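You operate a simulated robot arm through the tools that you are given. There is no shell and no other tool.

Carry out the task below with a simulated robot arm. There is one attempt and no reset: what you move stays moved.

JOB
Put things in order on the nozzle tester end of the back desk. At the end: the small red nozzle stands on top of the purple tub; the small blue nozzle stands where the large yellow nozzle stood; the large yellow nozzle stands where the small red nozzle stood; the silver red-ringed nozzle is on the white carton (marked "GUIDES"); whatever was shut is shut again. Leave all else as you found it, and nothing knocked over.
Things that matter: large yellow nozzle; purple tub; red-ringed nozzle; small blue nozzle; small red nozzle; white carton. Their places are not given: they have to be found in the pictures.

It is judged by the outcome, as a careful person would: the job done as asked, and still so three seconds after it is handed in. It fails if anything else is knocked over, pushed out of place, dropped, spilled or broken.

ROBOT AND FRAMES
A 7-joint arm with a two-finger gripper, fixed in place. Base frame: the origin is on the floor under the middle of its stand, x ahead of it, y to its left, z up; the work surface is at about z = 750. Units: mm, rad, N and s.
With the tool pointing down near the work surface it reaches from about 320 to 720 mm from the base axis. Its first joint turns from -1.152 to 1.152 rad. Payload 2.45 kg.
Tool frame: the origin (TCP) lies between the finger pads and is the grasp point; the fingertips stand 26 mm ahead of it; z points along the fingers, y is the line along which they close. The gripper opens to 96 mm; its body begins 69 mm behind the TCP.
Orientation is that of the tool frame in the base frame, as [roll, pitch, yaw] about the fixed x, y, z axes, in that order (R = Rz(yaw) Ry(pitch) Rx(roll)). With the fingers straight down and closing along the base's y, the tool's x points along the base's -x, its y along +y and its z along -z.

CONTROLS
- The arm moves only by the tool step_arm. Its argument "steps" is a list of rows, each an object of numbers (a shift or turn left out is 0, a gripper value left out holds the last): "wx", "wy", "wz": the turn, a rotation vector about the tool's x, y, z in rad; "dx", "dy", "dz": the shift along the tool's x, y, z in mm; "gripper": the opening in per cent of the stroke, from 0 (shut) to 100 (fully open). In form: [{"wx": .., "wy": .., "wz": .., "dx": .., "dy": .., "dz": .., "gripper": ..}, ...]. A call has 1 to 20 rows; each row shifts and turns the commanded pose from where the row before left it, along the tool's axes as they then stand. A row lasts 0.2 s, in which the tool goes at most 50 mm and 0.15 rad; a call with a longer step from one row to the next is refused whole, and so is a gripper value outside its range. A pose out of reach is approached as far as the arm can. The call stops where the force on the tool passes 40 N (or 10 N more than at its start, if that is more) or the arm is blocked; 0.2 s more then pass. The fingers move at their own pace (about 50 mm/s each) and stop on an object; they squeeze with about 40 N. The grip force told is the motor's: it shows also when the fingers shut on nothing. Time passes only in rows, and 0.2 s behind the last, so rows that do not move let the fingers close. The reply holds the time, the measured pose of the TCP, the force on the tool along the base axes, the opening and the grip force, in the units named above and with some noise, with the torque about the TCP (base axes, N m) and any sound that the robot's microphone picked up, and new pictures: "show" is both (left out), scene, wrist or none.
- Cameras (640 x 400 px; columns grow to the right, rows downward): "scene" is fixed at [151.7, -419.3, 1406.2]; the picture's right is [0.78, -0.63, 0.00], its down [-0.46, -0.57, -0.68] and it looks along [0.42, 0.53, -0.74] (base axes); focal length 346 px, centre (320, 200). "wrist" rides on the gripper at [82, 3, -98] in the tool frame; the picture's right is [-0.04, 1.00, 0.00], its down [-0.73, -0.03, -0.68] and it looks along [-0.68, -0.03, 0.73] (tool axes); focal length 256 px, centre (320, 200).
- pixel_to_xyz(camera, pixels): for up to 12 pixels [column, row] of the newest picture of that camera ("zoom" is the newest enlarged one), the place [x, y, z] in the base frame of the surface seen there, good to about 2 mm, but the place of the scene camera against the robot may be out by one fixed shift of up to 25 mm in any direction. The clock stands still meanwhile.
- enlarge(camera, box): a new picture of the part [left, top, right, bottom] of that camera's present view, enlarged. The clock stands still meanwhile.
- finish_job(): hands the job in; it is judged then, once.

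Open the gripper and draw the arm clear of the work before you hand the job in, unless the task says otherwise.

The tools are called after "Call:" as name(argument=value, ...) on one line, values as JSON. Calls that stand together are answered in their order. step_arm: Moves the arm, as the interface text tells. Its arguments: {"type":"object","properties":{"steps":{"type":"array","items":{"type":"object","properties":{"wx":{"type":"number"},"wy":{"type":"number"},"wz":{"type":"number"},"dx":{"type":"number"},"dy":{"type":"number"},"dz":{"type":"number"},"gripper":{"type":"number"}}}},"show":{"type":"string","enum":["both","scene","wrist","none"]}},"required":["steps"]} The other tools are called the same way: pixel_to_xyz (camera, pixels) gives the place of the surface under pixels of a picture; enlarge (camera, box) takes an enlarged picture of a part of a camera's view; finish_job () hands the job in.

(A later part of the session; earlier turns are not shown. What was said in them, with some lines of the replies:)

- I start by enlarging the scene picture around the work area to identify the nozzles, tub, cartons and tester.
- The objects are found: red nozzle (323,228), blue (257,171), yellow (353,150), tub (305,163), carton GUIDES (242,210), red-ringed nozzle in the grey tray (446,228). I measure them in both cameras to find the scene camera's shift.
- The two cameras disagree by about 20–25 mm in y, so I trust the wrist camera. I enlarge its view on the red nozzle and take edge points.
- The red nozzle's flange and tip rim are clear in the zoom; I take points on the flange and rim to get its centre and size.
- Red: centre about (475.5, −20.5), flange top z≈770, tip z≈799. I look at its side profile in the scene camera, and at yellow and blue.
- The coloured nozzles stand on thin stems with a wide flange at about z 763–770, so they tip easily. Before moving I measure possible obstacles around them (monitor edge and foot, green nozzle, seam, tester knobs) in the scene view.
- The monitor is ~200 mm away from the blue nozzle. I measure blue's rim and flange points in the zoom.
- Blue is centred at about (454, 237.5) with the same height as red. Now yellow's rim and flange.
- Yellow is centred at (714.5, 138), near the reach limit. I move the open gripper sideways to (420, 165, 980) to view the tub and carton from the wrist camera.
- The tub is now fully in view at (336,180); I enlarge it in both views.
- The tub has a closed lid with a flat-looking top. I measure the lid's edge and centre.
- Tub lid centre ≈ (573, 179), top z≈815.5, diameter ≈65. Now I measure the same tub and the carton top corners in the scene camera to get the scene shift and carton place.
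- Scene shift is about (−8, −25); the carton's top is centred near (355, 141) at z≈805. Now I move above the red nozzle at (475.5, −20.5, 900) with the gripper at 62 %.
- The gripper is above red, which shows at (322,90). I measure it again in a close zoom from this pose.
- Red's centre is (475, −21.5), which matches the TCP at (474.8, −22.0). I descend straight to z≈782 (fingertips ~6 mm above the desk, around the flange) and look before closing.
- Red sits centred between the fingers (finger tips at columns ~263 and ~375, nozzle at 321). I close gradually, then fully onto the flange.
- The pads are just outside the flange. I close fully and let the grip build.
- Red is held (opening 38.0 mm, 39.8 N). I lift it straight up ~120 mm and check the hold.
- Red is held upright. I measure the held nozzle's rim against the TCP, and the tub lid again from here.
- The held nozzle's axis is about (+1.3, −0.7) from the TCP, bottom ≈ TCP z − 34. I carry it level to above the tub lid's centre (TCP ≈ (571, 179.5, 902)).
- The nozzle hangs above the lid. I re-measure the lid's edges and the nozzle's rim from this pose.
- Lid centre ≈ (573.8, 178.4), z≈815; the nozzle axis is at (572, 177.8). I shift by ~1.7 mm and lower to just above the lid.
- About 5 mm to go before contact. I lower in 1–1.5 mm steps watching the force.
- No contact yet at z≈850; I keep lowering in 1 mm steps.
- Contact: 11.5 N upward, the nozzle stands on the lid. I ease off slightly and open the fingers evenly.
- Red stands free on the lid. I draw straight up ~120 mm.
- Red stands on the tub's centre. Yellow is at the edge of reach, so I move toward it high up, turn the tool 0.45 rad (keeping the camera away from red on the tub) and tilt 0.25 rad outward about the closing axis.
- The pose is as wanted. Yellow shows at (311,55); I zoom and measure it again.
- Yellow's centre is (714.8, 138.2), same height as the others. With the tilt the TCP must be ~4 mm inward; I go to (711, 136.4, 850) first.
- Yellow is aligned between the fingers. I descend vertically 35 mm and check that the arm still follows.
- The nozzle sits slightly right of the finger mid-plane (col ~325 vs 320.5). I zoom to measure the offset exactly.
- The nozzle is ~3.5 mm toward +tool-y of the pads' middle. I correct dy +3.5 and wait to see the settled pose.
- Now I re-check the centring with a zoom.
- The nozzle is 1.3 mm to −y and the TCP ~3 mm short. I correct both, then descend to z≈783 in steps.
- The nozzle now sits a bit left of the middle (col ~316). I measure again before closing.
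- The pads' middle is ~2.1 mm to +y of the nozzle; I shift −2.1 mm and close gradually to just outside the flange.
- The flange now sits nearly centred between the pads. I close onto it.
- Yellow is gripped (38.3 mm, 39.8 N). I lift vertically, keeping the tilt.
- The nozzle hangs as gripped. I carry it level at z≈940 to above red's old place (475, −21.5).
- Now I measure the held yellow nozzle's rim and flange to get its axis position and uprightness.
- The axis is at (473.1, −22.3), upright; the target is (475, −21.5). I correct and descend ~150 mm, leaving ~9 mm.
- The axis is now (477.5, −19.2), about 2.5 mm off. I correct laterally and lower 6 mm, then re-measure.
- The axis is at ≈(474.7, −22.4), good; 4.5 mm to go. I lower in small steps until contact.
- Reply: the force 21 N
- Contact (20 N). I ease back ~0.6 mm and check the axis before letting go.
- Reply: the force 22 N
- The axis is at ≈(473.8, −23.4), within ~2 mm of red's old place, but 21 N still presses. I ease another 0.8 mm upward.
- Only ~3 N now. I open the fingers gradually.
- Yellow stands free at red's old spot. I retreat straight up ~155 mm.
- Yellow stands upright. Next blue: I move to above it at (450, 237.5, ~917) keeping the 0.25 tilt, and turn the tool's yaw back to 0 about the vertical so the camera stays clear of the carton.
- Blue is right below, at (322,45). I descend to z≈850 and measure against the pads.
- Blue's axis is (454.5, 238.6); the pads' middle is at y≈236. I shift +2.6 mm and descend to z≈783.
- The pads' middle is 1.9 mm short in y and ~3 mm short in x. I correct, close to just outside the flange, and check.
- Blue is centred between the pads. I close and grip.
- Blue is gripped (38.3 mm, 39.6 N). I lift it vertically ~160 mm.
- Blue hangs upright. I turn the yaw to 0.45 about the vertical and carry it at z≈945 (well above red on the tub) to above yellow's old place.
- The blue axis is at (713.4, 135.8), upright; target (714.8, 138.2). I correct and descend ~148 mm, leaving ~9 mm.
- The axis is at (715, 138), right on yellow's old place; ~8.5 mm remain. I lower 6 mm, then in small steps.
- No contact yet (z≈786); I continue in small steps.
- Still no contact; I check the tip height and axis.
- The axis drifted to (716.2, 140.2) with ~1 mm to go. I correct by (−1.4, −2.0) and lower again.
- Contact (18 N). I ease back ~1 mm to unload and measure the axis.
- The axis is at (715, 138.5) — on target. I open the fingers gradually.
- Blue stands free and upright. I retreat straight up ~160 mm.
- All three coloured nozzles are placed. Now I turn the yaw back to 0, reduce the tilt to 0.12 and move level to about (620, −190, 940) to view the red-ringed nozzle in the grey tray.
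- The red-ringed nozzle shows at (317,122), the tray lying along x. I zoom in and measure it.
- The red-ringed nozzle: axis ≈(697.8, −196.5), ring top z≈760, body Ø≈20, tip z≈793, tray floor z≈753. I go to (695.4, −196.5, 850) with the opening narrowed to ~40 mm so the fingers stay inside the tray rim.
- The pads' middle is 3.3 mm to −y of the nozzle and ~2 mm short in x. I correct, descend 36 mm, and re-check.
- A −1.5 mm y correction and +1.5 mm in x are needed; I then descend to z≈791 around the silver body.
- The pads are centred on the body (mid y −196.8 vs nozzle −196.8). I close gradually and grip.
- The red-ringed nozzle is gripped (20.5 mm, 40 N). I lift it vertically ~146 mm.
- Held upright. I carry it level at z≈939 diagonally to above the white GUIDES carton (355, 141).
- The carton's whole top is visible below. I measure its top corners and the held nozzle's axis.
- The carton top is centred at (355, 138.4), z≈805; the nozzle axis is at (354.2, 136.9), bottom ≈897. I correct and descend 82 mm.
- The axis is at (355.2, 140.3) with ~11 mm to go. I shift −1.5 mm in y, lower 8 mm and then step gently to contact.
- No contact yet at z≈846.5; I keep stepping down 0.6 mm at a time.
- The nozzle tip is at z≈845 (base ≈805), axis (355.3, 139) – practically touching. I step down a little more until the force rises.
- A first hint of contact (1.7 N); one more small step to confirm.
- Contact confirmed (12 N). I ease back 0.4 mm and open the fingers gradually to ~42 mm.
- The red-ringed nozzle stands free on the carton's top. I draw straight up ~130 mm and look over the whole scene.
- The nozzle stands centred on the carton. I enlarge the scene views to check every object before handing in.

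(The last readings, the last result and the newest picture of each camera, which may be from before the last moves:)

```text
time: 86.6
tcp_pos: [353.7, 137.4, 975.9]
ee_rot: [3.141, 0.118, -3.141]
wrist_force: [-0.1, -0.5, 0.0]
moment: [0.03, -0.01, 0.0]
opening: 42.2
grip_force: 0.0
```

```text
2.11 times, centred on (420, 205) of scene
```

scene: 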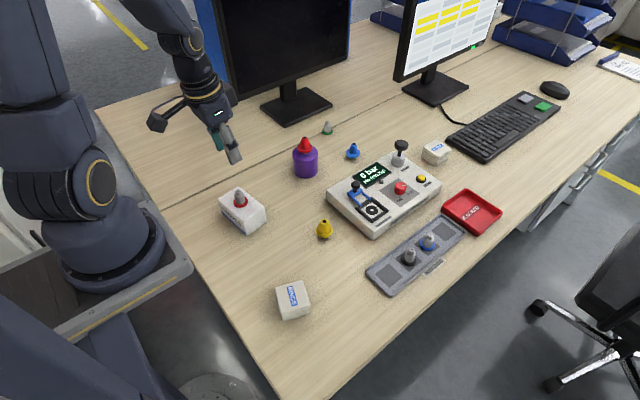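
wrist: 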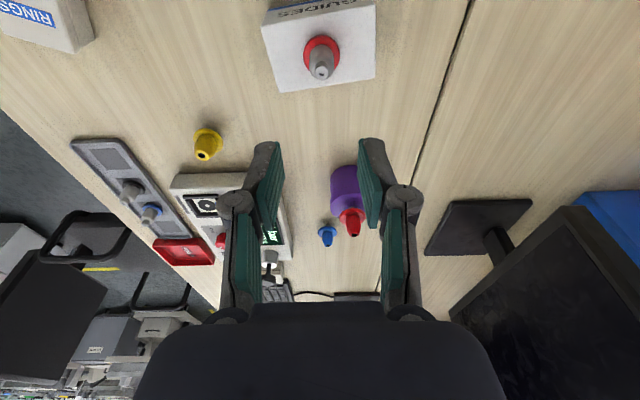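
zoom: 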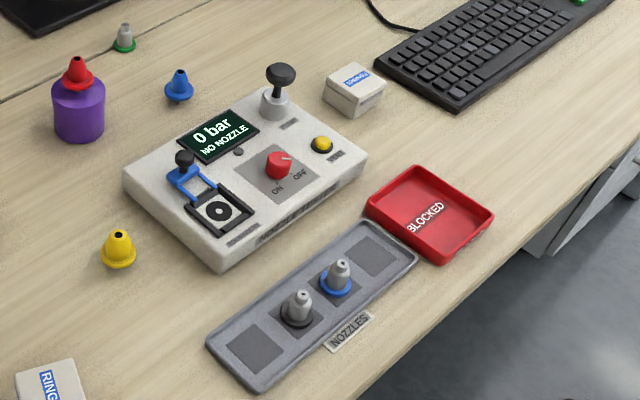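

Everything stands upright and the tester reads as before. I open the gripper, raise the arm ~60 mm clear, and check yellow's and blue's final places.

Call:
step_arm(steps=[{"dx": -3.6, "dz": -29.8, "gripper": 100}, {"dx": -3.6, "dz": -29.8}, {}, {}, {}], show="both")

Call:
enlarge(camera="scene", box=[307, 213, 339, 243])

Call:
enlarge(camera="scene", box=[337, 135, 369, 165])

```text
time: 87.8
tcp_pos: [353.5, 139.9, 1034.9]
ee_rot: [-3.142, 0.121, -3.142]
wrist_force: [-0.3, 0.0, 0.1]
moment: [-0.03, 0.0, -0.02]
opening: 96.0
grip_force: 0.1
```

scene: 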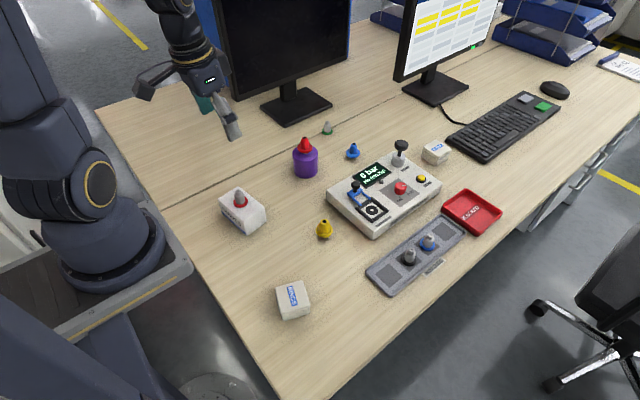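
wrist: 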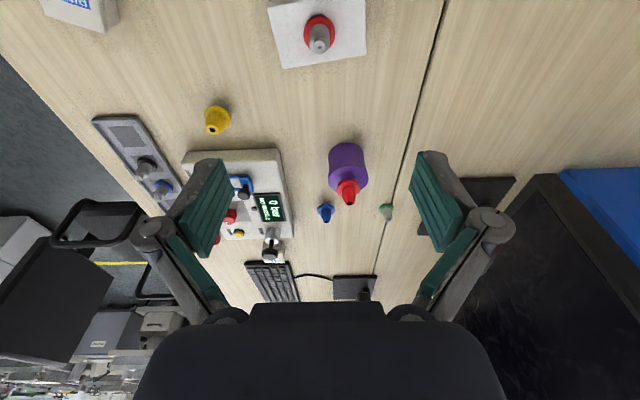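

```text
13.33 times, centred on (323, 228) of scene
```

zoom: 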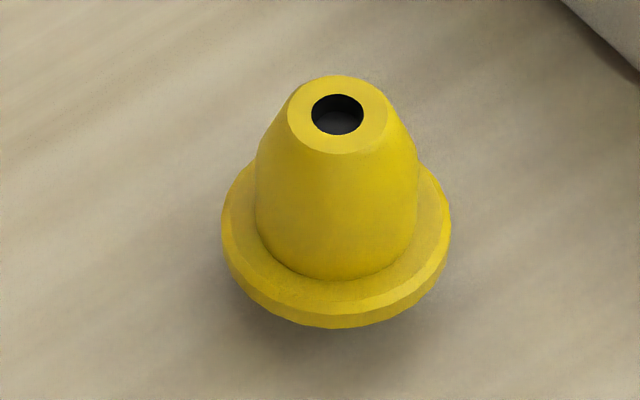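

```text
13.33 times, centred on (353, 150) of scene
```

zoom: 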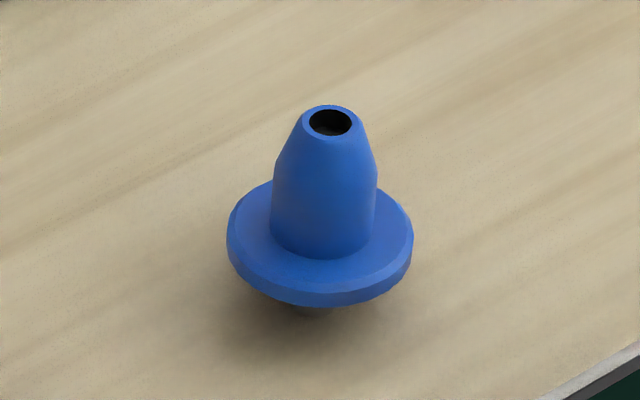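

Yellow sits within ~2 mm of red's old place and blue within ~1 mm of yellow's, all upright, the gripper is open and the arm is clear. I hand the job in.

Call:
finish_job()

```text
The job is handed in.
```

I finished all four moves and handed the job in. Everything was upright in the last pictures, and nothing was knocked over or dropped.

- **Small red nozzle:** stands at the centre of the purple tub's lid.
- **Small blue nozzle:** stands where the large yellow one stood, within about 1 mm.
- **Large yellow nozzle:** stands where the small red one stood, within about 2 mm.
- **Silver red-ringed nozzle:** stands at the centre of the top of the white "GUIDES" carton.

I had no need to open anything, so the tub's lid stayed shut throughout. The tester still reads "0 bar / NO NOZZLE" as it did at the start, and the other things on the desk look as I found them. The gripper is open and the arm is raised clear of the work.
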